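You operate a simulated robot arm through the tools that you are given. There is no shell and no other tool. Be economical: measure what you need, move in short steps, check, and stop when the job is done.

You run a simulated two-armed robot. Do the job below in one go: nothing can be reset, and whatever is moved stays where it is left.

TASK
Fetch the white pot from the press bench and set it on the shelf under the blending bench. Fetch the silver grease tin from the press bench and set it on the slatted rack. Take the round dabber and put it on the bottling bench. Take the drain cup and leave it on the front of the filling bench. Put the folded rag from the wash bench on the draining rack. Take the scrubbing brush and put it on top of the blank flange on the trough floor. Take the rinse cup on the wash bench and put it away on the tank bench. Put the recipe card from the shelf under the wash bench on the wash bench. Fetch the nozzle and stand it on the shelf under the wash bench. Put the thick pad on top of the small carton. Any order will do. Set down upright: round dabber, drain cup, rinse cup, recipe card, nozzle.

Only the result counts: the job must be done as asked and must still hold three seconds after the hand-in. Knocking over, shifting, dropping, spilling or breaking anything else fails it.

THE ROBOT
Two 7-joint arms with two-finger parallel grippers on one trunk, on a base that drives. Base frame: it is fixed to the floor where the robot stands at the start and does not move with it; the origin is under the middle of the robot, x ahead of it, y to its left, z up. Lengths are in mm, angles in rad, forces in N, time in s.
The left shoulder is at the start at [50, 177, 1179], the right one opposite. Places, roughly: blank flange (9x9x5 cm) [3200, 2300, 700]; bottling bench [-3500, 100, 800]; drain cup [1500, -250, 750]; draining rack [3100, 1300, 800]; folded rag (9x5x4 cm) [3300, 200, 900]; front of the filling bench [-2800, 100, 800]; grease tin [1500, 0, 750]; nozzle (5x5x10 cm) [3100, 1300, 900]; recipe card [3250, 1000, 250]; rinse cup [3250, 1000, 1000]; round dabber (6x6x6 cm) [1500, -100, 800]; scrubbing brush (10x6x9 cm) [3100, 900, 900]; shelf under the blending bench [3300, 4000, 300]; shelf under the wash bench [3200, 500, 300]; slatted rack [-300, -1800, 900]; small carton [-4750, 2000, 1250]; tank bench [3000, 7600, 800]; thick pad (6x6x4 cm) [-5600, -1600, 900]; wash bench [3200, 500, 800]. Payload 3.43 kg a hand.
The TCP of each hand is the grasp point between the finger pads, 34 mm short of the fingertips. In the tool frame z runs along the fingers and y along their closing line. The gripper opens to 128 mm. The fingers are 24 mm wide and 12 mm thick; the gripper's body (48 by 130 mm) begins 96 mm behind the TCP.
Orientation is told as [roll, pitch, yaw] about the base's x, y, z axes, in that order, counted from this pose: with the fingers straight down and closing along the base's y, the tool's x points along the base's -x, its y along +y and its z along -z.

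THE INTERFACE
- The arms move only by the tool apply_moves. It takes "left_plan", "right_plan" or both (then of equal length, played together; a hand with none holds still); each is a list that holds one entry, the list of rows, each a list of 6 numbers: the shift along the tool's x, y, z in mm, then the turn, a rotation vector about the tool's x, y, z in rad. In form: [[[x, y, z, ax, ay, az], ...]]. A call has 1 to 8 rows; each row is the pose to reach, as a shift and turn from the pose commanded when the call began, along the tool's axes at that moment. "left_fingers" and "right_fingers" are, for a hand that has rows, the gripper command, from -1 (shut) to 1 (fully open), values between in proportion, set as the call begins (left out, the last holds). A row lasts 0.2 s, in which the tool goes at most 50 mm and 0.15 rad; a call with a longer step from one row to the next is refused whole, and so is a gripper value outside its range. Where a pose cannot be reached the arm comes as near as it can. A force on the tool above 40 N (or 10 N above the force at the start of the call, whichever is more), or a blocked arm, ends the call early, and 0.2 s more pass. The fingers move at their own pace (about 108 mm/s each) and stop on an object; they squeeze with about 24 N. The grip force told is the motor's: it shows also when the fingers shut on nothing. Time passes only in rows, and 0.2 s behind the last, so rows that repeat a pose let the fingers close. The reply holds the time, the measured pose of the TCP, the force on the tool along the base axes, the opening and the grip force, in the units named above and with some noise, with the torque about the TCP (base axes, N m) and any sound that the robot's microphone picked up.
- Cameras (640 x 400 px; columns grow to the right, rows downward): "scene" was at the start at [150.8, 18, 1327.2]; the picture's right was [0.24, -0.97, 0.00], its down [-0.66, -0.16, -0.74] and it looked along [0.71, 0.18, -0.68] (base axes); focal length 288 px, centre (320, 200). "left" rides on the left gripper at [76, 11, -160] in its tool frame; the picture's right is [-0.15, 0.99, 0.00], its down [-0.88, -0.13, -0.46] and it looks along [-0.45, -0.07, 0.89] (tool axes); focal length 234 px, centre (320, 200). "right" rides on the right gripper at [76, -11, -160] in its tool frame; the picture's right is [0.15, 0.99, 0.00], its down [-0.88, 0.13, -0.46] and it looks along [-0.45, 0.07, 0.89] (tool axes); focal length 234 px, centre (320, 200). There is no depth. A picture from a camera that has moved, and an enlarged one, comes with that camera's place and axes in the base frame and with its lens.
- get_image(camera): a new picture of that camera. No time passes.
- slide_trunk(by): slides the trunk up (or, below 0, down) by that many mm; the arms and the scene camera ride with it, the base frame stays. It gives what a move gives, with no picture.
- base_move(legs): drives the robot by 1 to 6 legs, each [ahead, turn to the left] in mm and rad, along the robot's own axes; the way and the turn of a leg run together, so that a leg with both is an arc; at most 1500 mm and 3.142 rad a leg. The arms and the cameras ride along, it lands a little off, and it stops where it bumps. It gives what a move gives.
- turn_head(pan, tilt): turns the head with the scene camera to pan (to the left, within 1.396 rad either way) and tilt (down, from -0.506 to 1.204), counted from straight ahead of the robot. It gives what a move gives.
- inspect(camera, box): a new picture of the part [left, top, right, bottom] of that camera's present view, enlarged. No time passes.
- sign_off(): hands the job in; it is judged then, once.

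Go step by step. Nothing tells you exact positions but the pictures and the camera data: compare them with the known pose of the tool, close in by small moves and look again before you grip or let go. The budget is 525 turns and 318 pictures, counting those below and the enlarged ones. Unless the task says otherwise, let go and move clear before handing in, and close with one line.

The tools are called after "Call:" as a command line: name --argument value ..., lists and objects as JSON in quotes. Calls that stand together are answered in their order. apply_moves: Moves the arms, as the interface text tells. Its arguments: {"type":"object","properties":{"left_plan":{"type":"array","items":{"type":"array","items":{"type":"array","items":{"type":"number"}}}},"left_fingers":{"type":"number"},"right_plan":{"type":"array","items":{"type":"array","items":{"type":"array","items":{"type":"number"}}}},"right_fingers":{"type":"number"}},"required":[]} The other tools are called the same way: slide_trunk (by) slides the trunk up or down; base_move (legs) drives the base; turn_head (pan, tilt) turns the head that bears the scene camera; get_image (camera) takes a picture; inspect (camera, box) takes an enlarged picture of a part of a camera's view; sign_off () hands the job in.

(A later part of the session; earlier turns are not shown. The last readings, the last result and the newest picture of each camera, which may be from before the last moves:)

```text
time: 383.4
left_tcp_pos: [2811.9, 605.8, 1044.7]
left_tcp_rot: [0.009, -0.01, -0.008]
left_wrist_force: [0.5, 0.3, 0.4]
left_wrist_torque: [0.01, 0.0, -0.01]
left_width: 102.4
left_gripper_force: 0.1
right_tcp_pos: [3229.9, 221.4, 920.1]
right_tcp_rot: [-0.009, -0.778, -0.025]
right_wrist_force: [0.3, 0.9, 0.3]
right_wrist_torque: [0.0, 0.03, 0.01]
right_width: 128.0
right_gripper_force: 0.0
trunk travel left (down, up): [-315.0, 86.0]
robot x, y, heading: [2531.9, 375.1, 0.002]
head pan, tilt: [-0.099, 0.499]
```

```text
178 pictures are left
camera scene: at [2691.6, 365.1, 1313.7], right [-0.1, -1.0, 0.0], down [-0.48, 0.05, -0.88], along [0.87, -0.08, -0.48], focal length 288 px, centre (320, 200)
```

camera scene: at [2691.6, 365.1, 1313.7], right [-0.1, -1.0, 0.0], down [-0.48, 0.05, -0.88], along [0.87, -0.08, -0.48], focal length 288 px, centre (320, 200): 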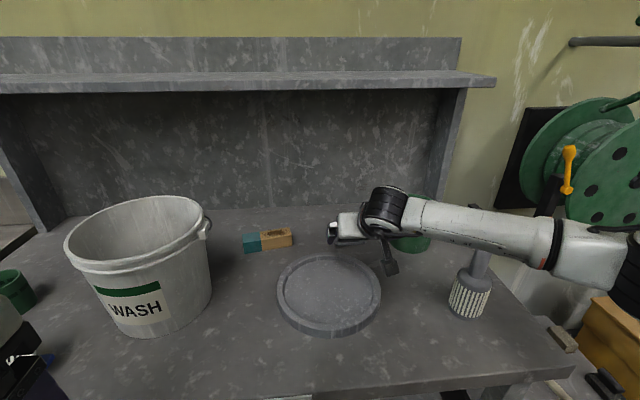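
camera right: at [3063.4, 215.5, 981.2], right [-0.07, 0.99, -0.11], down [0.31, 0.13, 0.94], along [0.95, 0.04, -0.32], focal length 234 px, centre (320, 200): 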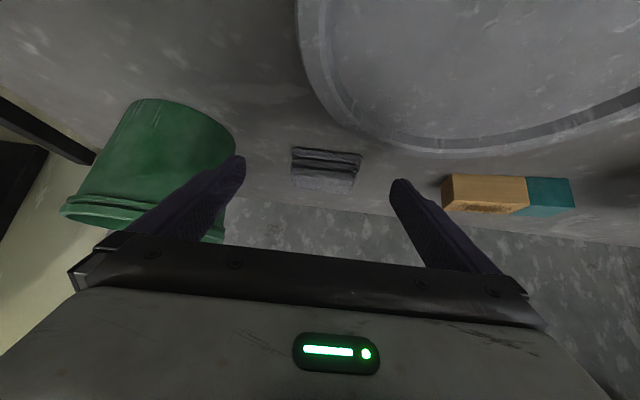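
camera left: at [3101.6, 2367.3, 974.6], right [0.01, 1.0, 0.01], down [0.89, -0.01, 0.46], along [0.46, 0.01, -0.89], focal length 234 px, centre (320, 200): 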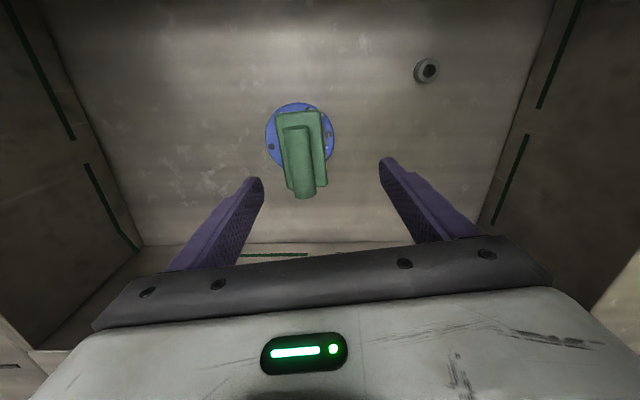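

Call:
apply_moves --right_plan '[[[-24, 5, 24, 0, 0, 0], [-48, 10, 48, 0, 0, 0]]]'

Call:
get_image --camera "right"

Call:
get_image --camera "scene"

```text
time: 384.0
left_tcp_pos: [2811.6, 606.8, 1045.2]
left_tcp_rot: [0.01, -0.01, -0.007]
left_wrist_force: [0.1, -0.5, -0.3]
left_wrist_torque: [-0.01, 0.01, 0.03]
left_width: 102.2
left_gripper_force: 0.0
right_tcp_pos: [3298.5, 228.7, 919.5]
right_tcp_rot: [-0.01, -0.775, -0.024]
right_wrist_force: [0.8, 0.0, -0.1]
right_wrist_torque: [-0.02, 0.05, 0.01]
right_width: 128.1
right_gripper_force: 0.1
trunk travel left (down, up): [-315.0, 86.0]
robot x, y, heading: [2529.9, 375.4, 0.006]
head pan, tilt: [-0.099, 0.499]
```

```text
177 pictures are left
camera right: at [3131.5, 223.5, 981.9], right [-0.07, 0.99, -0.11], down [0.31, 0.13, 0.94], along [0.95, 0.04, -0.32], focal length 234 px, centre (320, 200)
```

right: 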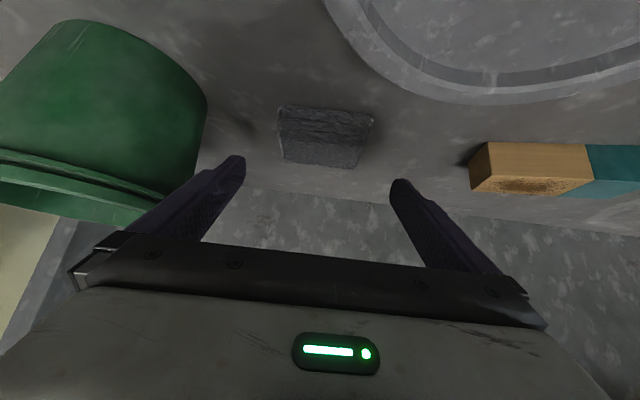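

```text
176 pictures are left
camera scene: at [2692.0, 365.5, 1313.6], right [-0.1, -1.0, 0.0], down [-0.48, 0.05, -0.88], along [0.87, -0.08, -0.48], focal length 288 px, centre (320, 200)
```

scene: 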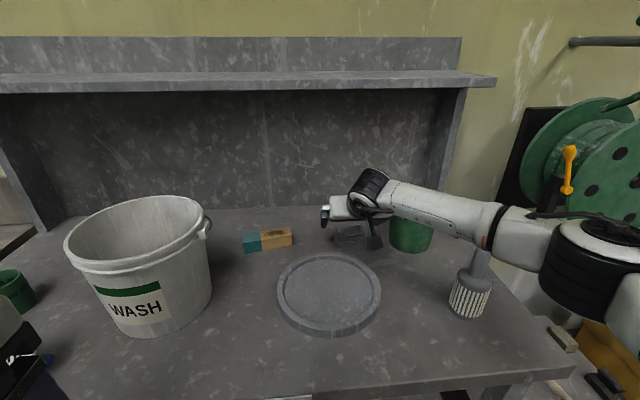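

The forearm is close above the bottle brush. I back the base 85 mm and stretch the arm by the same, to pull the elbow away.

Call:
base_move --legs '[[-85, 0]]'

Call:
apply_moves --right_plan '[[[-20, 0, 20, 0, 0, 0], [-40, 0, 40, 0, 0, 0], [-60, 0, 59, 0, 0, 0]]]'

Call:
get_image --camera "scene"

```text
time: 385.1
left_tcp_pos: [2724.9, 606.9, 1045.3]
left_tcp_rot: [0.01, -0.009, -0.006]
left_wrist_force: [-0.3, -0.7, 0.3]
left_wrist_torque: [-0.02, -0.04, 0.01]
left_width: 102.4
left_gripper_force: 0.1
right_tcp_pos: [3211.7, 229.3, 921.2]
right_tcp_rot: [-0.01, -0.775, -0.024]
right_wrist_force: [0.3, -0.2, -0.2]
right_wrist_torque: [0.02, 0.02, 0.01]
right_width: 128.1
right_gripper_force: 0.1
trunk travel left (down, up): [-315.0, 86.0]
robot x, y, heading: [2447.6, 377.2, 0.004]
head pan, tilt: [-0.099, 0.499]
```

```text
time: 385.9
left_tcp_pos: [2725.8, 605.8, 1045.2]
left_tcp_rot: [0.009, -0.009, -0.007]
left_wrist_force: [-1.6, 0.2, -0.2]
left_wrist_torque: [0.0, -0.01, 0.01]
left_width: 102.6
left_gripper_force: 0.1
right_tcp_pos: [3262.1, 226.7, 918.4]
right_tcp_rot: [-0.008, -0.774, -0.024]
right_wrist_force: [-0.3, 0.2, -0.1]
right_wrist_torque: [0.0, -0.01, 0.04]
right_width: 128.1
right_gripper_force: 0.1
right hand out of reach, approached as far as the arm can: row 2, 3
trunk travel left (down, up): [-315.0, 86.0]
robot x, y, heading: [2447.1, 372.3, 0.004]
head pan, tilt: [-0.099, 0.499]
```

```text
175 pictures are left
camera scene: at [2606.0, 364.6, 1313.6], right [-0.09, -1.0, 0.0], down [-0.48, 0.05, -0.88], along [0.87, -0.08, -0.48], focal length 288 px, centre (320, 200)
```

scene: 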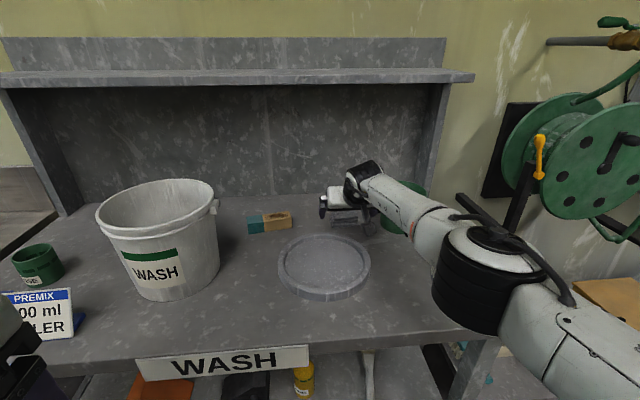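

Now the forearm is well clear. Drive forward 42 mm, and lower using the trunk.

Call:
base_move --legs '[[40, 0]]'

Call:
slide_trunk --by -25

Call:
get_image --camera "right"

```text
time: 386.8
left_tcp_pos: [2765.7, 605.3, 1044.6]
left_tcp_rot: [0.011, -0.01, -0.006]
left_wrist_force: [0.1, 0.2, -0.4]
left_wrist_torque: [-0.03, 0.04, 0.02]
left_width: 102.2
left_gripper_force: 0.1
right_tcp_pos: [3302.1, 228.6, 918.2]
right_tcp_rot: [-0.009, -0.773, -0.022]
right_wrist_force: [0.6, 0.0, 0.0]
right_wrist_torque: [0.02, -0.01, 0.02]
right_width: 128.0
right_gripper_force: 0.0
trunk travel left (down, up): [-315.0, 86.0]
robot x, y, heading: [2484.1, 371.4, 0.006]
head pan, tilt: [-0.099, 0.499]
```

```text
time: 387.5
left_tcp_pos: [2765.7, 607.1, 1019.9]
left_tcp_rot: [0.012, -0.009, -0.005]
left_wrist_force: [-0.1, 0.9, -0.5]
left_wrist_torque: [-0.02, 0.0, 0.01]
left_width: 102.5
left_gripper_force: 0.1
right_tcp_pos: [3302.2, 230.0, 892.9]
right_tcp_rot: [-0.009, -0.776, -0.024]
right_wrist_force: [0.5, -0.9, 0.8]
right_wrist_torque: [0.01, 0.0, 0.01]
right_width: 128.1
right_gripper_force: 0.2
trunk travel left (down, up): [-290.0, 111.0]
robot x, y, heading: [2485.1, 377.5, 0.008]
head pan, tilt: [-0.099, 0.499]
```

```text
174 pictures are left
camera right: at [3134.6, 223.1, 955.0], right [-0.08, 0.99, -0.11], down [0.31, 0.13, 0.94], along [0.95, 0.04, -0.32], focal length 234 px, centre (320, 200)
```

right: 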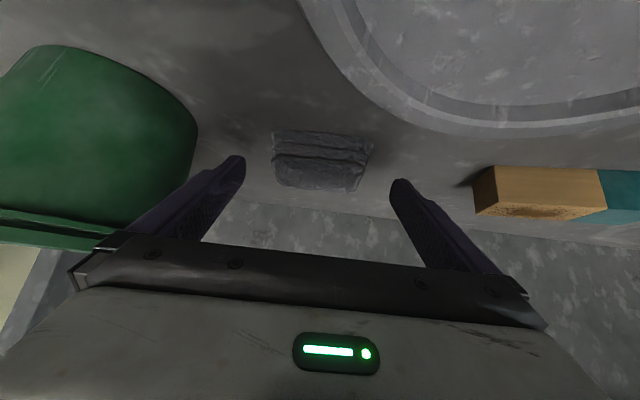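

Call:
slide_trunk --by -17

Call:
apply_moves --right_plan '[[[0, 0, 0, 0, 0, 0], [0, 0, 0, 0, 0, 0], [0, 0, 0, 0, 0, 0]]]' --right_fingers -1

Call:
get_image --camera "right"

```text
time: 388.2
left_tcp_pos: [2765.1, 604.9, 1002.3]
left_tcp_rot: [0.01, -0.01, -0.008]
left_wrist_force: [-0.5, -0.8, -1.0]
left_wrist_torque: [0.01, -0.05, 0.01]
left_width: 102.4
left_gripper_force: 0.1
right_tcp_pos: [3300.4, 228.5, 876.0]
right_tcp_rot: [-0.008, -0.774, -0.024]
right_wrist_force: [-0.2, -0.2, -0.1]
right_wrist_torque: [-0.04, 0.0, 0.04]
right_width: 128.0
right_gripper_force: 0.1
trunk travel left (down, up): [-273.0, 128.0]
robot x, y, heading: [2484.1, 375.9, 0.007]
head pan, tilt: [-0.099, 0.499]
```

```text
time: 389.0
left_tcp_pos: [2764.4, 605.8, 1002.5]
left_tcp_rot: [0.01, -0.008, -0.008]
left_wrist_force: [-0.5, 0.4, 0.1]
left_wrist_torque: [-0.02, 0.0, 0.01]
left_width: 102.5
left_gripper_force: 0.1
right_tcp_pos: [3300.0, 228.8, 877.1]
right_tcp_rot: [-0.009, -0.775, -0.022]
right_wrist_force: [1.3, 0.1, 0.4]
right_wrist_torque: [-0.05, 0.0, 0.02]
right_width: 85.9
right_gripper_force: 24.2
trunk travel left (down, up): [-273.0, 128.0]
robot x, y, heading: [2484.7, 373.1, 0.006]
head pan, tilt: [-0.099, 0.499]
```

```text
173 pictures are left
camera right: at [3134.8, 223.0, 938.0], right [-0.08, 0.99, -0.11], down [0.31, 0.13, 0.94], along [0.95, 0.04, -0.32], focal length 234 px, centre (320, 200)
```

right: 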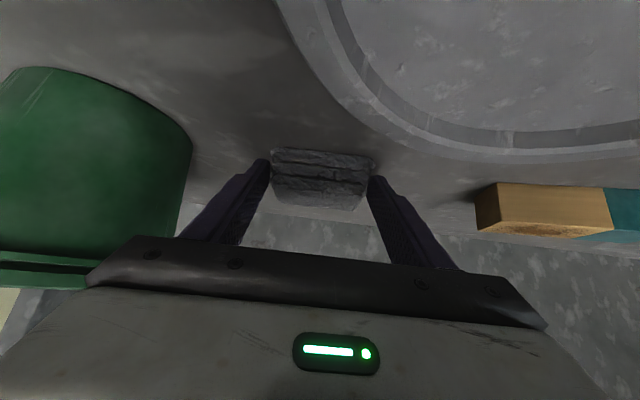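

Rag gripped (86 mm). Lift with the trunk, back out, and take it to the draining rack.

Call:
slide_trunk --by 110

Call:
base_move --legs '[[-320, 0]]'

Call:
apply_moves --right_plan '[[[33, 0, -33, 0, 0, 0], [66, 0, -66, 0, 0, 0], [95, 0, -95, 0, 0, 0]]]'

Call:
base_move --legs '[[0, 1.565], [1075, 0], [0, -1.571]]'

Call:
turn_head --pan -0.1 --tilt 0.5

Call:
get_image --camera "scene"

```text
time: 390.4
left_tcp_pos: [2766.1, 605.6, 1113.1]
left_tcp_rot: [0.012, -0.009, -0.007]
left_wrist_force: [-0.9, -0.2, 0.6]
left_wrist_torque: [-0.02, 0.03, -0.01]
left_width: 102.5
left_gripper_force: 0.0
right_tcp_pos: [3301.2, 228.0, 985.9]
right_tcp_rot: [-0.008, -0.774, -0.024]
right_wrist_force: [-0.9, 0.1, -0.6]
right_wrist_torque: [-0.01, 0.0, 0.0]
right_width: 85.6
right_gripper_force: 24.4
trunk travel left (down, up): [-383.0, 18.0]
robot x, y, heading: [2490.0, 377.0, 0.005]
head pan, tilt: [-0.099, 0.499]
```

```text
time: 392.5
left_tcp_pos: [2440.7, 604.5, 1113.2]
left_tcp_rot: [0.01, -0.008, -0.004]
left_wrist_force: [-0.4, -0.2, 0.0]
left_wrist_torque: [-0.01, -0.01, -0.02]
left_width: 102.4
left_gripper_force: 0.0
right_tcp_pos: [2979.0, 227.8, 986.6]
right_tcp_rot: [-0.009, -0.775, -0.02]
right_wrist_force: [-0.5, 0.0, -0.6]
right_wrist_torque: [-0.01, -0.02, 0.03]
right_width: 85.4
right_gripper_force: 24.3
trunk travel left (down, up): [-383.0, 18.0]
robot x, y, heading: [2164.6, 376.4, 0.003]
head pan, tilt: [-0.099, 0.499]
```

```text
time: 393.3
left_tcp_pos: [2441.0, 604.2, 1113.5]
left_tcp_rot: [0.011, -0.008, -0.005]
left_wrist_force: [-0.5, -0.7, 0.7]
left_wrist_torque: [0.0, 0.0, 0.04]
left_width: 102.5
left_gripper_force: 0.0
right_tcp_pos: [2978.0, 231.8, 986.0]
right_tcp_rot: [-0.009, -0.772, -0.02]
right_wrist_force: [-0.3, 0.5, -1.6]
right_wrist_torque: [-0.01, 0.02, 0.01]
right_width: 85.2
right_gripper_force: 24.2
right hand out of reach, approached as far as the arm can: row 1, 2, 3
trunk travel left (down, up): [-383.0, 18.0]
robot x, y, heading: [2164.0, 375.1, 0.005]
head pan, tilt: [-0.099, 0.499]
```

```text
time: 406.5
left_tcp_pos: [2453.3, 1657.9, 1111.5]
left_tcp_rot: [0.01, -0.009, -0.039]
left_wrist_force: [0.3, 0.1, 0.6]
left_wrist_torque: [-0.04, 0.02, 0.03]
left_width: 102.4
left_gripper_force: 0.0
right_tcp_pos: [2975.9, 1265.1, 985.9]
right_tcp_rot: [-0.009, -0.773, -0.058]
right_wrist_force: [-0.5, 0.0, -0.7]
right_wrist_torque: [0.04, 0.01, -0.01]
right_width: 84.3
right_gripper_force: 24.0
trunk travel left (down, up): [-383.0, 18.0]
robot x, y, heading: [2167.1, 1437.3, -0.031]
head pan, tilt: [-0.099, 0.499]
```

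```text
time: 407.1
left_tcp_pos: [2452.4, 1656.9, 1111.3]
left_tcp_rot: [0.01, -0.008, -0.04]
left_wrist_force: [-0.2, -1.3, 0.1]
left_wrist_torque: [0.0, 0.02, 0.05]
left_width: 102.3
left_gripper_force: 0.0
right_tcp_pos: [2974.5, 1264.7, 986.0]
right_tcp_rot: [-0.011, -0.774, -0.057]
right_wrist_force: [-0.3, 1.0, -0.7]
right_wrist_torque: [0.02, 0.0, -0.02]
right_width: 84.1
right_gripper_force: 24.4
trunk travel left (down, up): [-383.0, 18.0]
robot x, y, heading: [2164.8, 1436.6, -0.029]
head pan, tilt: [-0.099, 0.499]
```

```text
172 pictures are left
camera scene: at [2325.3, 1421.2, 1381.6], right [-0.13, -0.99, 0.0], down [-0.47, 0.06, -0.88], along [0.87, -0.11, -0.48], focal length 288 px, centre (320, 200)
```

scene: 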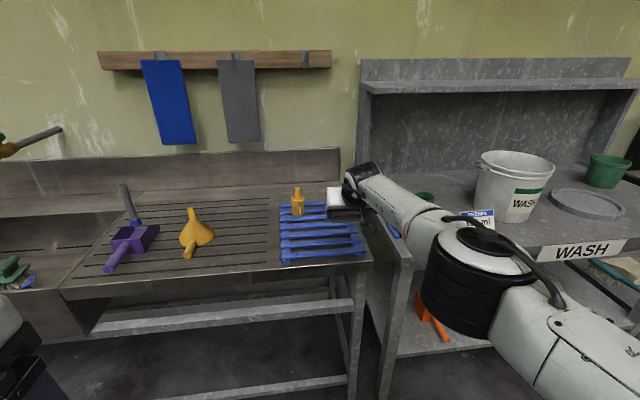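

The arm stays stretched; that's fine. I turn slightly, drive forward so the rag is over the middle of the rack, and lower with the trunk.

Call:
base_move --legs '[[0, 0.03], [85, 0]]'

Call:
get_image --camera "right"

Call:
slide_trunk --by -90

Call:
get_image --camera "right"

Call:
get_image --camera "scene"

```text
time: 408.5
left_tcp_pos: [2530.5, 1666.1, 1112.0]
left_tcp_rot: [0.011, -0.008, -0.01]
left_wrist_force: [0.2, 0.3, 0.1]
left_wrist_torque: [0.03, 0.0, 0.01]
left_width: 102.3
left_gripper_force: 0.1
right_tcp_pos: [3064.2, 1288.3, 985.7]
right_tcp_rot: [-0.007, -0.774, -0.028]
right_wrist_force: [-0.5, 0.0, -0.6]
right_wrist_torque: [-0.02, -0.01, 0.02]
right_width: 84.0
right_gripper_force: 24.3
trunk travel left (down, up): [-383.0, 18.0]
robot x, y, heading: [2249.6, 1433.9, 0.002]
head pan, tilt: [-0.099, 0.499]
```

```text
171 pictures are left
camera right: at [2897.0, 1284.1, 1046.4], right [-0.07, 0.99, -0.11], down [0.32, 0.13, 0.94], along [0.95, 0.03, -0.32], focal length 234 px, centre (320, 200)
```

right: 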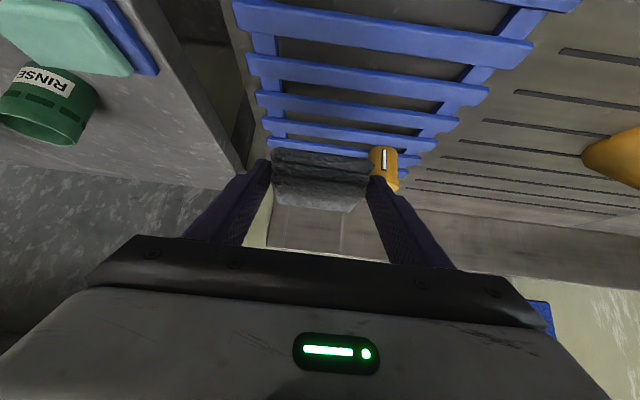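

```text
time: 409.8
left_tcp_pos: [2528.1, 1666.3, 1022.8]
left_tcp_rot: [0.01, -0.009, -0.013]
left_wrist_force: [-1.3, -0.3, 0.1]
left_wrist_torque: [0.01, -0.03, -0.01]
left_width: 102.5
left_gripper_force: 0.1
right_tcp_pos: [3064.6, 1288.3, 895.4]
right_tcp_rot: [-0.008, -0.773, -0.027]
right_wrist_force: [0.0, -0.2, -1.5]
right_wrist_torque: [0.02, 0.0, 0.01]
right_width: 83.9
right_gripper_force: 24.0
trunk travel left (down, up): [-293.0, 108.0]
robot x, y, heading: [2249.7, 1434.3, -0.004]
head pan, tilt: [-0.099, 0.499]
```

```text
170 pictures are left
camera right: at [2896.2, 1284.1, 957.1], right [-0.07, 0.99, -0.11], down [0.32, 0.13, 0.94], along [0.95, 0.03, -0.32], focal length 234 px, centre (320, 200)
```

right: 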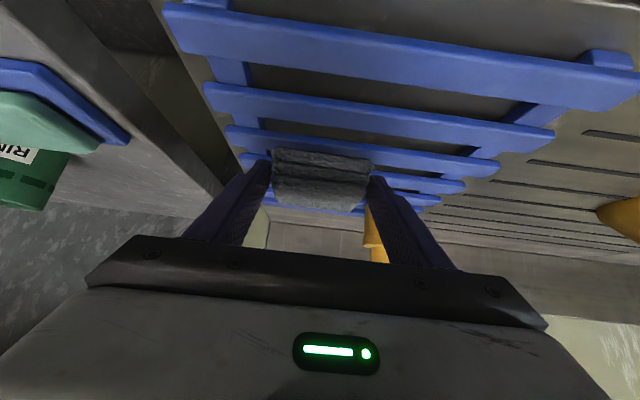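

```text
169 pictures are left
camera scene: at [2408.7, 1425.9, 1291.7], right [-0.1, -1.0, 0.0], down [-0.48, 0.05, -0.88], along [0.87, -0.09, -0.48], focal length 288 px, centre (320, 200)
```

scene: 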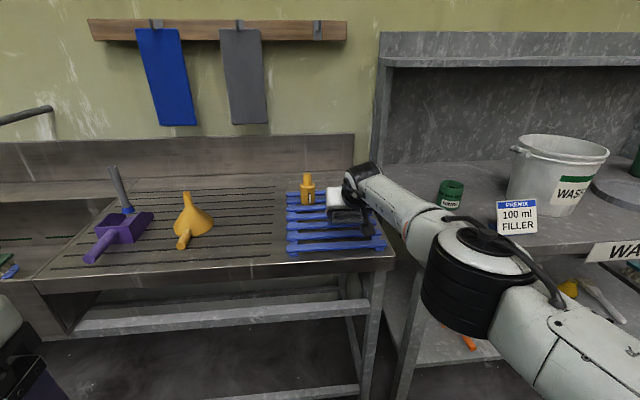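

Call:
slide_trunk --by -13

Call:
slide_trunk --by -6

```text
time: 410.4
left_tcp_pos: [2528.7, 1665.5, 1009.5]
left_tcp_rot: [0.011, -0.009, -0.01]
left_wrist_force: [0.3, 0.3, -0.3]
left_wrist_torque: [-0.02, 0.0, -0.02]
left_width: 102.5
left_gripper_force: 0.0
right_tcp_pos: [3062.6, 1289.0, 882.9]
right_tcp_rot: [-0.01, -0.773, -0.028]
right_wrist_force: [0.5, 0.8, -0.4]
right_wrist_torque: [-0.02, 0.04, -0.02]
right_width: 84.0
right_gripper_force: 24.4
trunk travel left (down, up): [-280.0, 121.0]
robot x, y, heading: [2250.9, 1440.3, -0.004]
head pan, tilt: [-0.099, 0.499]
```

```text
time: 410.9
left_tcp_pos: [2528.8, 1665.9, 1003.8]
left_tcp_rot: [0.009, -0.009, -0.009]
left_wrist_force: [-0.7, -0.2, 0.1]
left_wrist_torque: [0.01, 0.02, -0.01]
left_width: 102.3
left_gripper_force: 0.1
right_tcp_pos: [3062.9, 1287.9, 878.4]
right_tcp_rot: [-0.007, -0.778, -0.029]
right_wrist_force: [0.5, 0.0, 6.0]
right_wrist_torque: [0.27, -0.03, -0.02]
right_width: 84.2
right_gripper_force: 24.2
trunk travel left (down, up): [-274.0, 127.0]
robot x, y, heading: [2247.8, 1434.9, -0.002]
head pan, tilt: [-0.099, 0.499]
```

Contact. Open and raise with the trunk.

Call:
apply_moves --right_plan '[[[0, 0, 0, 0, 0, 0], [0, 0, 0, 0, 0, 0]]]' --right_fingers 0.75

Call:
slide_trunk --by 100

Call:
get_image --camera "right"

```text
time: 411.5
left_tcp_pos: [2529.1, 1666.8, 1003.3]
left_tcp_rot: [0.011, -0.008, -0.01]
left_wrist_force: [-0.2, -0.2, -0.6]
left_wrist_torque: [-0.01, 0.03, 0.0]
left_width: 102.6
left_gripper_force: 0.1
right_tcp_pos: [3062.4, 1289.5, 876.4]
right_tcp_rot: [-0.01, -0.773, -0.028]
right_wrist_force: [1.1, -0.5, -0.1]
right_wrist_torque: [0.04, 0.01, -0.01]
right_width: 112.1
right_gripper_force: 0.2
trunk travel left (down, up): [-274.0, 127.0]
robot x, y, heading: [2249.0, 1434.9, -0.003]
head pan, tilt: [-0.099, 0.499]
```

```text
time: 412.9
left_tcp_pos: [2529.5, 1665.5, 1104.0]
left_tcp_rot: [0.01, -0.01, -0.01]
left_wrist_force: [0.2, -0.1, -0.4]
left_wrist_torque: [-0.01, 0.01, -0.03]
left_width: 102.5
left_gripper_force: 0.1
right_tcp_pos: [3062.8, 1288.2, 975.9]
right_tcp_rot: [-0.008, -0.773, -0.027]
right_wrist_force: [-0.2, 0.3, 0.5]
right_wrist_torque: [-0.02, 0.0, -0.02]
right_width: 112.1
right_gripper_force: 0.0
trunk travel left (down, up): [-374.0, 27.0]
robot x, y, heading: [2249.3, 1437.3, -0.002]
head pan, tilt: [-0.099, 0.499]
```

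```text
168 pictures are left
camera right: at [2896.4, 1284.1, 1037.8], right [-0.07, 0.99, -0.11], down [0.32, 0.13, 0.94], along [0.95, 0.03, -0.32], focal length 234 px, centre (320, 200)
```

right: 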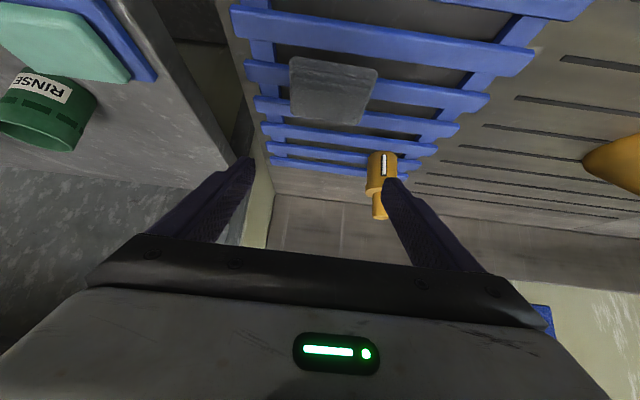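

The rag is on the draining rack. Next the rinse cup with the left hand; first I retract the right arm.

Call:
base_move --legs '[[-120, 0]]'

Call:
apply_moves --right_plan '[[[30, 0, -30, 0, 0, 0], [60, 0, -60, 0, 0, 0], [90, 0, -90, 0, 0, 0], [120, 0, -120, 0, 0, 0], [150, 0, -150, 0, 0, 0], [180, 0, -180, 0, 0, 0], [210, 0, -210, 0, 0, 0]]]'

Call:
turn_head --pan -0.35 --tilt 0.5

Call:
get_image --camera "scene"

```text
time: 414.1
left_tcp_pos: [2409.5, 1665.6, 1104.4]
left_tcp_rot: [0.01, -0.009, -0.012]
left_wrist_force: [-0.5, 0.3, 0.4]
left_wrist_torque: [-0.01, -0.01, -0.02]
left_width: 102.2
left_gripper_force: 0.1
right_tcp_pos: [2942.0, 1287.9, 977.0]
right_tcp_rot: [-0.009, -0.774, -0.028]
right_wrist_force: [-0.2, -0.2, -0.2]
right_wrist_torque: [0.01, -0.01, 0.01]
right_width: 112.2
right_gripper_force: 0.1
trunk travel left (down, up): [-374.0, 27.0]
robot x, y, heading: [2126.7, 1436.3, 0.001]
head pan, tilt: [-0.099, 0.499]
```

```text
time: 415.7
left_tcp_pos: [2410.6, 1666.7, 1102.2]
left_tcp_rot: [0.008, -0.009, -0.012]
left_wrist_force: [-0.4, 0.9, 0.1]
left_wrist_torque: [-0.06, -0.05, 0.0]
left_width: 102.4
left_gripper_force: 0.1
right_tcp_pos: [2933.6, 1341.2, 979.9]
right_tcp_rot: [-0.01, -0.773, -0.03]
right_wrist_force: [0.0, -0.1, 0.5]
right_wrist_torque: [-0.03, 0.0, -0.04]
right_width: 112.0
right_gripper_force: 0.1
right hand out of reach, approached as far as the arm can: row 1, 2, 3, 4, 5, 6, 7
trunk travel left (down, up): [-374.0, 27.0]
robot x, y, heading: [2128.6, 1436.6, -0.001]
head pan, tilt: [-0.099, 0.499]
```

```text
time: 416.5
left_tcp_pos: [2410.3, 1666.5, 1102.4]
left_tcp_rot: [0.012, -0.008, -0.013]
left_wrist_force: [0.2, -0.1, -0.4]
left_wrist_torque: [-0.01, 0.01, 0.0]
left_width: 102.2
left_gripper_force: 0.1
right_tcp_pos: [2931.9, 1341.2, 980.8]
right_tcp_rot: [-0.008, -0.774, -0.032]
right_wrist_force: [-0.8, 0.8, 0.5]
right_wrist_torque: [0.02, 0.0, -0.01]
right_width: 112.1
right_gripper_force: 0.1
trunk travel left (down, up): [-374.0, 27.0]
robot x, y, heading: [2133.0, 1432.5, 0.002]
head pan, tilt: [-0.351, 0.499]
```

```text
167 pictures are left
camera scene: at [2284.2, 1403.7, 1372.6], right [-0.34, -0.94, 0.0], down [-0.45, 0.16, -0.88], along [0.82, -0.3, -0.48], focal length 288 px, centre (320, 200)
```

scene: 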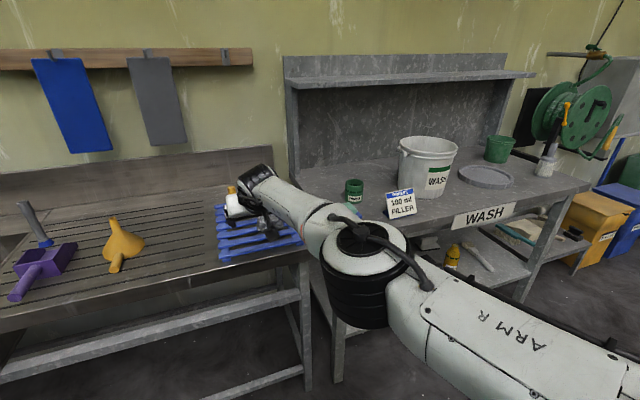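

The retraction stalls, probably because the arm is nearly straight. I try a mixed move (up and sideways while retracting) to un-stretch it.

Call:
apply_moves --right_plan '[[[0, -30, 0, 0, 0, 0], [10, -60, -20, 0, 0.1, 0], [20, -90, -40, 0, 0.2, 0], [40, -100, -60, 0, 0.3, 0], [60, -100, -90, 0, 0.4, 0], [80, -100, -120, 0, 0.5, 0]]]'

```text
time: 417.9
left_tcp_pos: [2408.5, 1666.8, 1104.6]
left_tcp_rot: [0.009, -0.011, -0.012]
left_wrist_force: [0.6, 0.7, 0.5]
left_wrist_torque: [-0.06, -0.04, -0.02]
left_width: 102.6
left_gripper_force: 0.0
right_tcp_pos: [2792.7, 1245.0, 1004.4]
right_tcp_rot: [-0.004, -0.272, -0.048]
right_wrist_force: [-3.4, 8.2, 3.1]
right_wrist_torque: [-0.88, -0.28, -0.2]
right_width: 112.0
right_gripper_force: 0.0
right hand out of reach, approached as far as the arm can: row 1, 2, 3, 4, 5
trunk travel left (down, up): [-374.0, 27.0]
robot x, y, heading: [2126.1, 1438.1, -0.001]
head pan, tilt: [-0.351, 0.499]
```

Call:
apply_moves --right_plan '[[[40, 0, 0, 0, 0.05, 0], [80, 0, -10, 0, 0.1, 0], [120, 0, -20, 0, 0.15, 0], [160, 0, -30, 0, 0.2, 0], [200, 0, -40, 0, 0.27, 0], [240, 0, -50, 0, 0.27, 0]]]'

Call:
get_image --camera "scene"

```text
time: 419.3
left_tcp_pos: [2409.9, 1665.6, 1103.7]
left_tcp_rot: [0.01, -0.008, -0.012]
left_wrist_force: [0.3, -0.3, -0.1]
left_wrist_torque: [0.0, -0.01, 0.01]
left_width: 102.2
left_gripper_force: 0.1
right_tcp_pos: [2546.4, 1257.5, 988.3]
right_tcp_rot: [-0.008, -0.003, -0.038]
right_wrist_force: [0.7, 0.4, -0.1]
right_wrist_torque: [-0.01, -0.01, 0.03]
right_width: 112.2
right_gripper_force: 0.1
trunk travel left (down, up): [-374.0, 27.0]
robot x, y, heading: [2129.2, 1439.8, -0.002]
head pan, tilt: [-0.351, 0.499]
```

```text
166 pictures are left
camera scene: at [2283.7, 1403.4, 1372.7], right [-0.34, -0.94, 0.0], down [-0.45, 0.16, -0.88], along [0.82, -0.3, -0.48], focal length 288 px, centre (320, 200)
```

scene: 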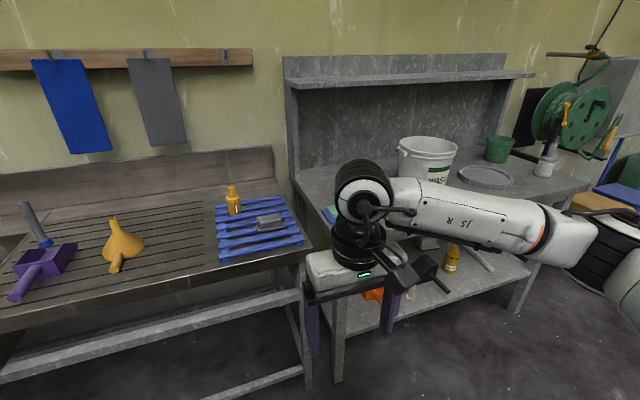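

Call:
apply_moves --right_plan '[[[40, 0, -30, 0, 0, 0], [80, 0, -60, 0, 0, 0], [120, 0, -90, 0, 0, 0], [150, 0, -100, 0, 0, 0]]]'

Call:
base_move --legs '[[0, -1.571], [720, 0], [0, 1.571], [380, 0]]'

Call:
turn_head --pan 0.3 --tilt 0.6

Call:
get_image --camera "scene"

```text
time: 420.3
left_tcp_pos: [2411.2, 1664.6, 1103.1]
left_tcp_rot: [0.011, -0.008, -0.012]
left_wrist_force: [0.1, -0.1, 0.9]
left_wrist_torque: [-0.03, 0.01, 0.01]
left_width: 102.4
left_gripper_force: 0.1
right_tcp_pos: [2399.4, 1263.7, 1091.2]
right_tcp_rot: [-0.007, -0.003, -0.036]
right_wrist_force: [-0.5, 0.3, -0.3]
right_wrist_torque: [-0.01, -0.01, -0.01]
right_width: 111.6
right_gripper_force: 0.1
trunk travel left (down, up): [-374.0, 27.0]
robot x, y, heading: [2128.3, 1434.3, -0.003]
head pan, tilt: [-0.351, 0.499]
```

```text
time: 433.8
left_tcp_pos: [2787.6, 928.7, 1103.6]
left_tcp_rot: [0.009, -0.009, -0.041]
left_wrist_force: [0.5, -0.5, -0.8]
left_wrist_torque: [-0.03, 0.02, -0.01]
left_width: 102.3
left_gripper_force: 0.1
right_tcp_pos: [2765.1, 529.9, 1090.9]
right_tcp_rot: [-0.007, -0.005, -0.064]
right_wrist_force: [0.2, 0.0, 1.0]
right_wrist_torque: [0.01, 0.02, -0.03]
right_width: 112.0
right_gripper_force: 0.1
trunk travel left (down, up): [-374.0, 27.0]
robot x, y, heading: [2496.4, 709.4, -0.03]
head pan, tilt: [-0.351, 0.499]
```

```text
time: 434.8
left_tcp_pos: [2787.5, 930.0, 1103.4]
left_tcp_rot: [0.01, -0.009, -0.04]
left_wrist_force: [0.0, -0.7, 0.1]
left_wrist_torque: [-0.01, 0.0, -0.01]
left_width: 102.0
left_gripper_force: 0.0
right_tcp_pos: [2765.4, 529.8, 1091.9]
right_tcp_rot: [-0.005, -0.004, -0.065]
right_wrist_force: [0.2, -1.0, -1.1]
right_wrist_torque: [0.03, 0.02, -0.01]
right_width: 111.9
right_gripper_force: 0.0
trunk travel left (down, up): [-374.0, 27.0]
robot x, y, heading: [2498.2, 706.8, -0.026]
head pan, tilt: [0.3, 0.6]
```

```text
165 pictures are left
camera scene: at [2654.9, 728.2, 1363.5], right [0.27, -0.96, 0.0], down [-0.54, -0.15, -0.83], along [0.8, 0.22, -0.56], focal length 288 px, centre (320, 200)
```

scene: 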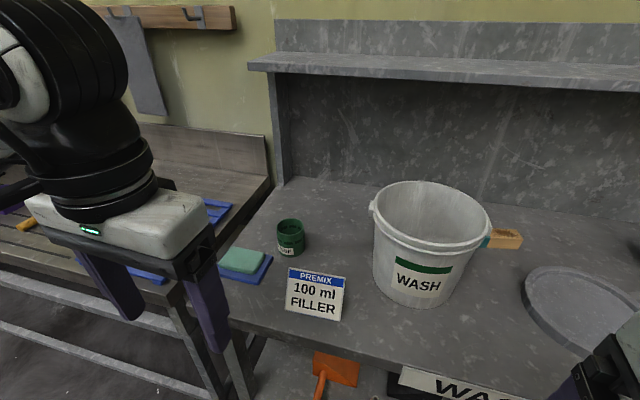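

Cup at ≈(3160,941), rim ≈918. I come up and bring the left hand above it.

Call:
base_move --legs '[[0, 0.026], [68, 0]]'

Call:
apply_moves --left_plan '[[[-43, 1, 10, 0, 0, 0], [-86, 2, 20, 0, 0, 0], [-129, 3, 30, 0, 0, 0], [-172, 4, 40, 0, 0, 0], [-215, 5, 55, 0, 0, 0], [-258, 6, 70, 0, 0, 0], [-298, 7, 85, 0, 0, 0]]]' --left_fingers 0.8

Call:
get_image --camera "left"

Call:
get_image --camera "scene"

```text
time: 436.1
left_tcp_pos: [2849.3, 937.0, 1102.3]
left_tcp_rot: [0.01, -0.006, -0.015]
left_wrist_force: [0.7, -0.2, 0.2]
left_wrist_torque: [0.01, 0.01, 0.01]
left_width: 102.1
left_gripper_force: 0.0
right_tcp_pos: [2837.5, 536.4, 1091.3]
right_tcp_rot: [-0.005, -0.001, -0.037]
right_wrist_force: [0.2, 0.2, 0.3]
right_wrist_torque: [0.01, -0.01, -0.02]
right_width: 112.0
right_gripper_force: 0.1
trunk travel left (down, up): [-374.0, 27.0]
robot x, y, heading: [2566.2, 711.4, -0.004]
head pan, tilt: [0.3, 0.6]
```

```text
time: 437.8
left_tcp_pos: [3149.4, 938.2, 1019.3]
left_tcp_rot: [0.012, -0.01, -0.016]
left_wrist_force: [1.0, 0.6, 0.4]
left_wrist_torque: [-0.01, 0.03, 0.02]
left_width: 115.3
left_gripper_force: 0.1
right_tcp_pos: [2837.6, 534.7, 1089.6]
right_tcp_rot: [-0.005, -0.004, -0.037]
right_wrist_force: [0.0, -0.6, 0.1]
right_wrist_torque: [-0.02, -0.02, -0.01]
right_width: 111.6
right_gripper_force: 0.1
trunk travel left (down, up): [-374.0, 27.0]
robot x, y, heading: [2563.6, 706.7, 0.001]
head pan, tilt: [0.3, 0.6]
```

```text
164 pictures are left
camera left: at [3072.4, 950.3, 1177.6], right [0.16, 0.99, 0.01], down [0.87, -0.15, 0.46], along [0.46, -0.06, -0.89], focal length 234 px, centre (320, 200)
```

left: 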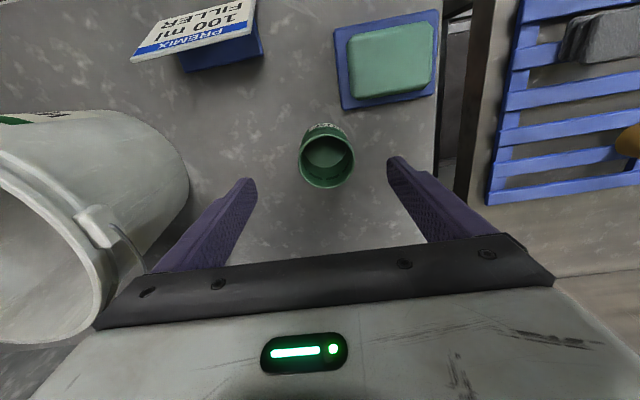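

```text
163 pictures are left
camera scene: at [2721.7, 731.7, 1363.4], right [0.29, -0.96, 0.0], down [-0.54, -0.17, -0.82], along [0.79, 0.24, -0.57], focal length 288 px, centre (320, 200)
```

scene: 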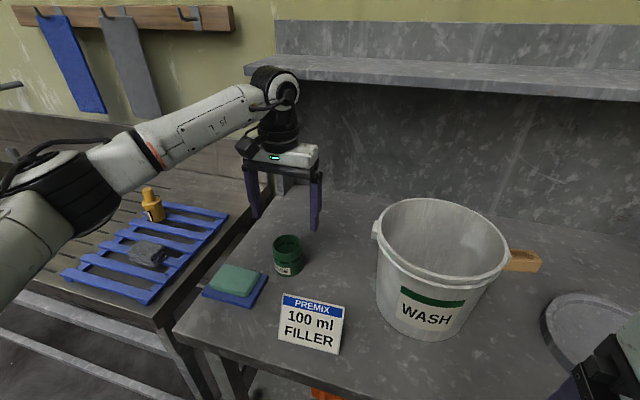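

Call:
apply_moves --left_plan '[[[-8, 9, 10, 0, 0, 0], [-8, 9, 50, 0, 0, 0], [-8, 9, 75, 0, 0, 0]]]'

Call:
get_image --camera "left"

```text
time: 438.6
left_tcp_pos: [3156.1, 948.4, 944.6]
left_tcp_rot: [0.012, -0.009, -0.015]
left_wrist_force: [1.2, -0.6, 0.2]
left_wrist_torque: [-0.03, 0.04, -0.03]
left_width: 115.3
left_gripper_force: 0.0
right_tcp_pos: [2836.4, 534.7, 1091.4]
right_tcp_rot: [-0.006, -0.003, -0.039]
right_wrist_force: [-1.0, -0.4, -0.5]
right_wrist_torque: [0.01, 0.0, 0.03]
right_width: 112.1
right_gripper_force: 0.0
trunk travel left (down, up): [-374.0, 27.0]
robot x, y, heading: [2569.1, 709.4, -0.002]
head pan, tilt: [0.3, 0.6]
```

```text
162 pictures are left
camera left: at [3080.3, 960.1, 1103.2], right [0.16, 0.99, 0.01], down [0.87, -0.15, 0.46], along [0.46, -0.06, -0.89], focal length 234 px, centre (320, 200)
```

left: 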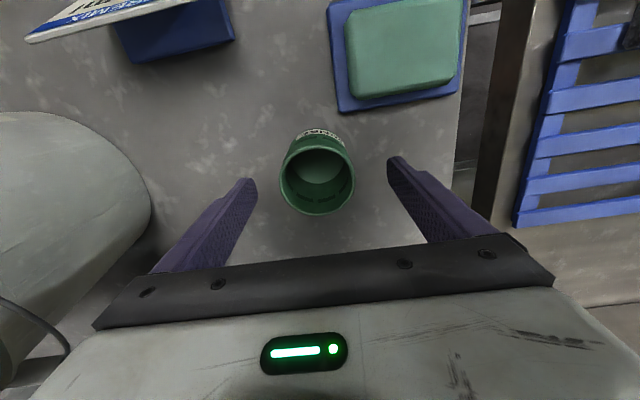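

Call:
apply_moves --left_plan '[[[-5, 0, 25, 0, 0, 0], [-5, 0, 52, 0, 0, 0]]]'

Call:
apply_moves --left_plan '[[[0, 0, 0, 0, 0, 0], [0, 0, 0, 0, 0, 0], [0, 0, 0, 0, 0, 0]]]' --left_fingers -1

Call:
get_image --camera "left"

```text
time: 439.1
left_tcp_pos: [3161.6, 951.2, 894.1]
left_tcp_rot: [0.01, -0.008, -0.016]
left_wrist_force: [0.1, -0.3, 0.3]
left_wrist_torque: [0.0, 0.02, 0.01]
left_width: 115.1
left_gripper_force: 0.0
right_tcp_pos: [2837.5, 536.3, 1090.3]
right_tcp_rot: [-0.007, -0.003, -0.038]
right_wrist_force: [-0.3, -0.1, -0.2]
right_wrist_torque: [0.0, -0.03, 0.0]
right_width: 112.0
right_gripper_force: 0.0
trunk travel left (down, up): [-374.0, 27.0]
robot x, y, heading: [2569.5, 711.4, -0.004]
head pan, tilt: [0.3, 0.6]
```

```text
time: 439.9
left_tcp_pos: [3162.1, 952.1, 894.2]
left_tcp_rot: [0.011, -0.01, -0.016]
left_wrist_force: [-0.2, -0.4, 0.5]
left_wrist_torque: [0.01, 0.02, 0.03]
left_width: 64.7
left_gripper_force: 24.1
right_tcp_pos: [2837.0, 535.8, 1091.2]
right_tcp_rot: [-0.004, -0.005, -0.037]
right_wrist_force: [-0.8, -1.2, -0.9]
right_wrist_torque: [0.01, 0.02, 0.0]
right_width: 111.9
right_gripper_force: 0.0
trunk travel left (down, up): [-374.0, 27.0]
robot x, y, heading: [2565.9, 711.7, -0.01]
head pan, tilt: [0.3, 0.6]
```

```text
161 pictures are left
camera left: at [3085.0, 963.0, 1052.6], right [0.16, 0.99, 0.01], down [0.87, -0.15, 0.46], along [0.46, -0.06, -0.89], focal length 234 px, centre (320, 200)
```

left: 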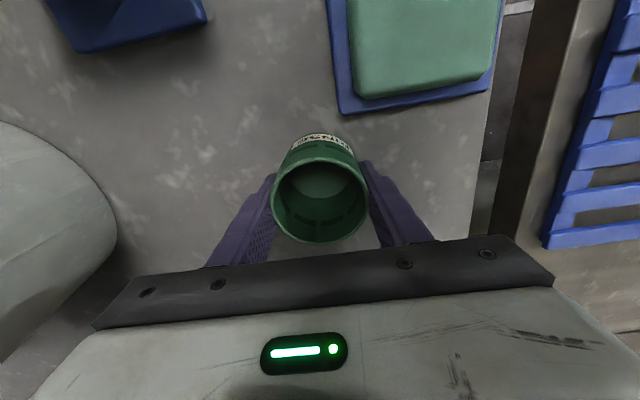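

Cup gripped (65 mm). Lift and back off, then head for the tank bench at y≈7600.

Call:
apply_moves --left_plan '[[[0, 0, -25, 0, 0, 0], [0, 0, -65, 0, 0, 0], [0, 0, -105, 0, 0, 0], [0, 0, -130, 0, 0, 0]]]'

Call:
base_move --legs '[[-350, 0]]'

Call:
apply_moves --left_plan '[[[45, 0, -10, 0, 0, 0], [90, 0, -20, 0, 0, 0], [135, 0, -30, 0, 0, 0], [180, 0, -40, 0, 0, 0], [225, 0, -45, 0, 0, 0]]]'

Call:
base_move --legs '[[0, 1.574]]'

Call:
turn_head --pan 0 --tilt 0.2

Call:
get_image --camera "scene"

```text
time: 440.9
left_tcp_pos: [3160.0, 950.7, 1025.7]
left_tcp_rot: [0.01, -0.009, -0.015]
left_wrist_force: [0.3, 0.2, -1.5]
left_wrist_torque: [0.01, 0.01, -0.02]
left_width: 64.7
left_gripper_force: 24.5
right_tcp_pos: [2835.6, 534.8, 1091.1]
right_tcp_rot: [-0.006, -0.005, -0.038]
right_wrist_force: [1.2, -0.7, -0.2]
right_wrist_torque: [-0.01, 0.01, 0.01]
right_width: 111.8
right_gripper_force: 0.0
trunk travel left (down, up): [-374.0, 27.0]
robot x, y, heading: [2564.0, 710.3, -0.001]
head pan, tilt: [0.3, 0.6]
```

```text
time: 443.2
left_tcp_pos: [2814.8, 952.4, 1025.8]
left_tcp_rot: [0.011, -0.009, -0.013]
left_wrist_force: [-0.6, 0.2, 0.5]
left_wrist_torque: [-0.02, -0.02, -0.01]
left_width: 64.4
left_gripper_force: 24.0
right_tcp_pos: [2493.4, 537.9, 1092.0]
right_tcp_rot: [-0.005, -0.004, -0.034]
right_wrist_force: [-0.8, -1.1, -0.5]
right_wrist_torque: [-0.03, 0.0, -0.02]
right_width: 112.1
right_gripper_force: 0.0
trunk travel left (down, up): [-374.0, 27.0]
robot x, y, heading: [2223.7, 709.7, 0.002]
head pan, tilt: [0.3, 0.6]
```

```text
time: 444.4
left_tcp_pos: [2587.0, 956.9, 1071.2]
left_tcp_rot: [0.01, -0.01, -0.01]
left_wrist_force: [0.0, 0.3, 0.5]
left_wrist_torque: [-0.02, -0.03, 0.0]
left_width: 64.8
left_gripper_force: 24.2
right_tcp_pos: [2493.0, 538.8, 1091.7]
right_tcp_rot: [-0.007, -0.002, -0.034]
right_wrist_force: [0.3, -0.4, -0.1]
right_wrist_torque: [-0.01, 0.0, -0.03]
right_width: 112.1
right_gripper_force: 0.1
trunk travel left (down, up): [-374.0, 27.0]
robot x, y, heading: [2222.6, 706.9, 0.002]
head pan, tilt: [0.3, 0.6]
```

```text
time: 448.6
left_tcp_pos: [1973.7, 1075.5, 1072.7]
left_tcp_rot: [0.009, -0.008, 1.561]
left_wrist_force: [0.6, 0.4, -0.3]
left_wrist_torque: [0.02, 0.01, 0.02]
left_width: 64.9
left_gripper_force: 23.9
right_tcp_pos: [2394.0, 981.2, 1091.0]
right_tcp_rot: [-0.008, -0.004, 1.539]
right_wrist_force: [0.3, -0.5, 0.3]
right_wrist_torque: [0.01, -0.01, -0.01]
right_width: 111.8
right_gripper_force: 0.0
trunk travel left (down, up): [-374.0, 27.0]
robot x, y, heading: [2218.6, 708.7, 1.576]
head pan, tilt: [0.3, 0.6]
```

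```text
time: 449.5
left_tcp_pos: [1972.3, 1074.3, 1071.9]
left_tcp_rot: [0.012, -0.008, 1.56]
left_wrist_force: [0.2, -0.4, -0.9]
left_wrist_torque: [0.03, -0.01, 0.03]
left_width: 64.8
left_gripper_force: 23.6
right_tcp_pos: [2392.9, 980.4, 1091.2]
right_tcp_rot: [-0.007, -0.004, 1.539]
right_wrist_force: [0.6, 0.2, -0.5]
right_wrist_torque: [0.01, -0.02, 0.0]
right_width: 111.8
right_gripper_force: 0.1
trunk travel left (down, up): [-374.0, 27.0]
robot x, y, heading: [2222.1, 705.3, 1.574]
head pan, tilt: [0.0, 0.201]
```

```text
160 pictures are left
camera scene: at [2222.1, 870.4, 1400.2], right [1.0, 0.0, 0.0], down [0.0, -0.2, -0.98], along [0.0, 0.98, -0.2], focal length 288 px, centre (320, 200)
```

scene: 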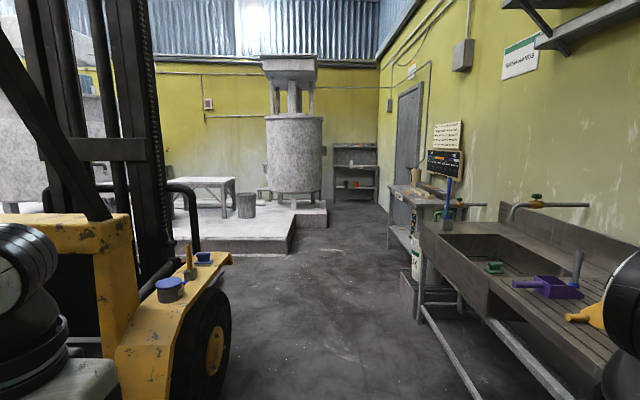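

The way is visible: the tank bench is the far shelf unit ahead-right; a platform edge is at x≈2350 beyond y≈5400. I'll go straight then veer right.

Call:
base_move --legs '[[0, -0.047], [1200, 0], [1200, 0], [1150, 0]]'

Call:
get_image --camera "scene"

```text
time: 467.4
left_tcp_pos: [2201.7, 4685.0, 1070.9]
left_tcp_rot: [0.011, -0.008, 1.492]
left_wrist_force: [-0.7, -0.2, 0.3]
left_wrist_torque: [0.0, 0.01, -0.01]
left_width: 64.7
left_gripper_force: 23.8
right_tcp_pos: [2613.6, 4561.5, 1091.2]
right_tcp_rot: [-0.008, -0.003, 1.469]
right_wrist_force: [0.6, 0.5, 0.4]
right_wrist_torque: [0.04, 0.02, 0.0]
right_width: 112.0
right_gripper_force: 0.1
trunk travel left (down, up): [-374.0, 27.0]
robot x, y, heading: [2423.1, 4300.9, 1.502]
head pan, tilt: [0.0, 0.201]
```

```text
159 pictures are left
camera scene: at [2435.7, 4463.9, 1400.3], right [1.0, -0.07, 0.0], down [-0.01, -0.2, -0.98], along [0.06, 0.98, -0.2], focal length 288 px, centre (320, 200)
```

scene: 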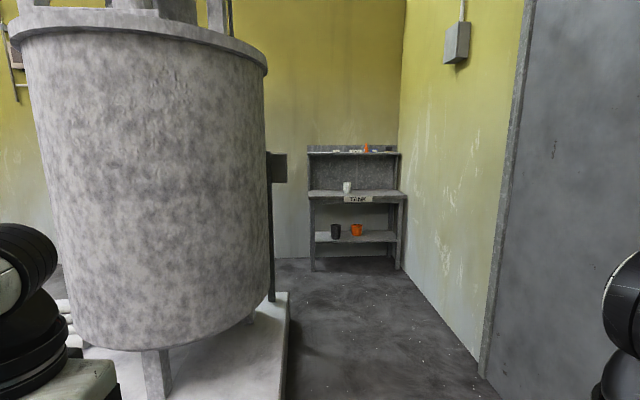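

The tank bench is straight ahead (front y≈7400, x 2540–3470, top z≈850), with a white cup at x≈2905. I'll place the rinse cup at x≈2750.

Call:
base_move --legs '[[0, -0.207], [1040, 0], [1040, 0], [0, 0.276], [350, 0]]'

Call:
turn_head --pan 0.15 --tilt 0.5

Call:
get_image --camera "scene"

```text
time: 481.2
left_tcp_pos: [2763.4, 7011.4, 1071.6]
left_tcp_rot: [0.01, -0.008, 1.547]
left_wrist_force: [0.4, -0.7, -0.9]
left_wrist_torque: [-0.03, 0.02, 0.02]
left_width: 65.0
left_gripper_force: 24.2
right_tcp_pos: [3183.5, 6910.9, 1090.7]
right_tcp_rot: [-0.007, -0.004, 1.522]
right_wrist_force: [-0.1, 0.5, 0.0]
right_wrist_torque: [-0.03, -0.02, 0.01]
right_width: 111.9
right_gripper_force: 0.1
trunk travel left (down, up): [-374.0, 27.0]
robot x, y, heading: [3007.2, 6644.4, 1.558]
head pan, tilt: [0.0, 0.201]
```

```text
time: 482.0
left_tcp_pos: [2763.8, 7011.6, 1071.9]
left_tcp_rot: [0.01, -0.007, 1.545]
left_wrist_force: [-0.3, 0.4, 0.1]
left_wrist_torque: [0.02, -0.02, 0.01]
left_width: 64.7
left_gripper_force: 23.7
right_tcp_pos: [3183.3, 6910.6, 1090.9]
right_tcp_rot: [-0.008, -0.002, 1.525]
right_wrist_force: [-1.2, 0.7, 0.0]
right_wrist_torque: [0.0, 0.02, -0.02]
right_width: 111.9
right_gripper_force: 0.1
trunk travel left (down, up): [-374.0, 27.0]
robot x, y, heading: [3007.6, 6639.3, 1.561]
head pan, tilt: [0.15, 0.499]
```

```text
158 pictures are left
camera scene: at [2995.5, 6800.3, 1372.7], right [0.99, 0.14, 0.0], down [0.07, -0.47, -0.88], along [-0.12, 0.87, -0.48], focal length 288 px, centre (320, 200)
```

scene: 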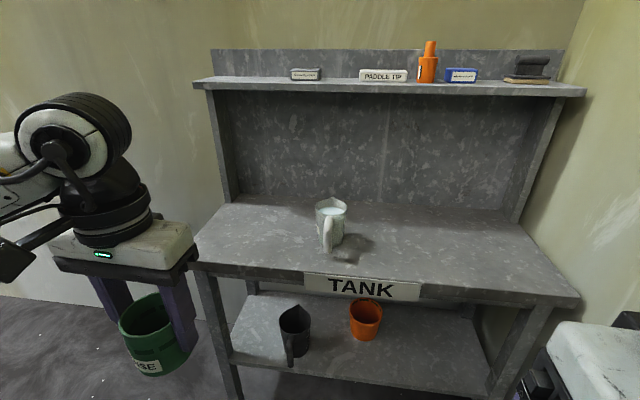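

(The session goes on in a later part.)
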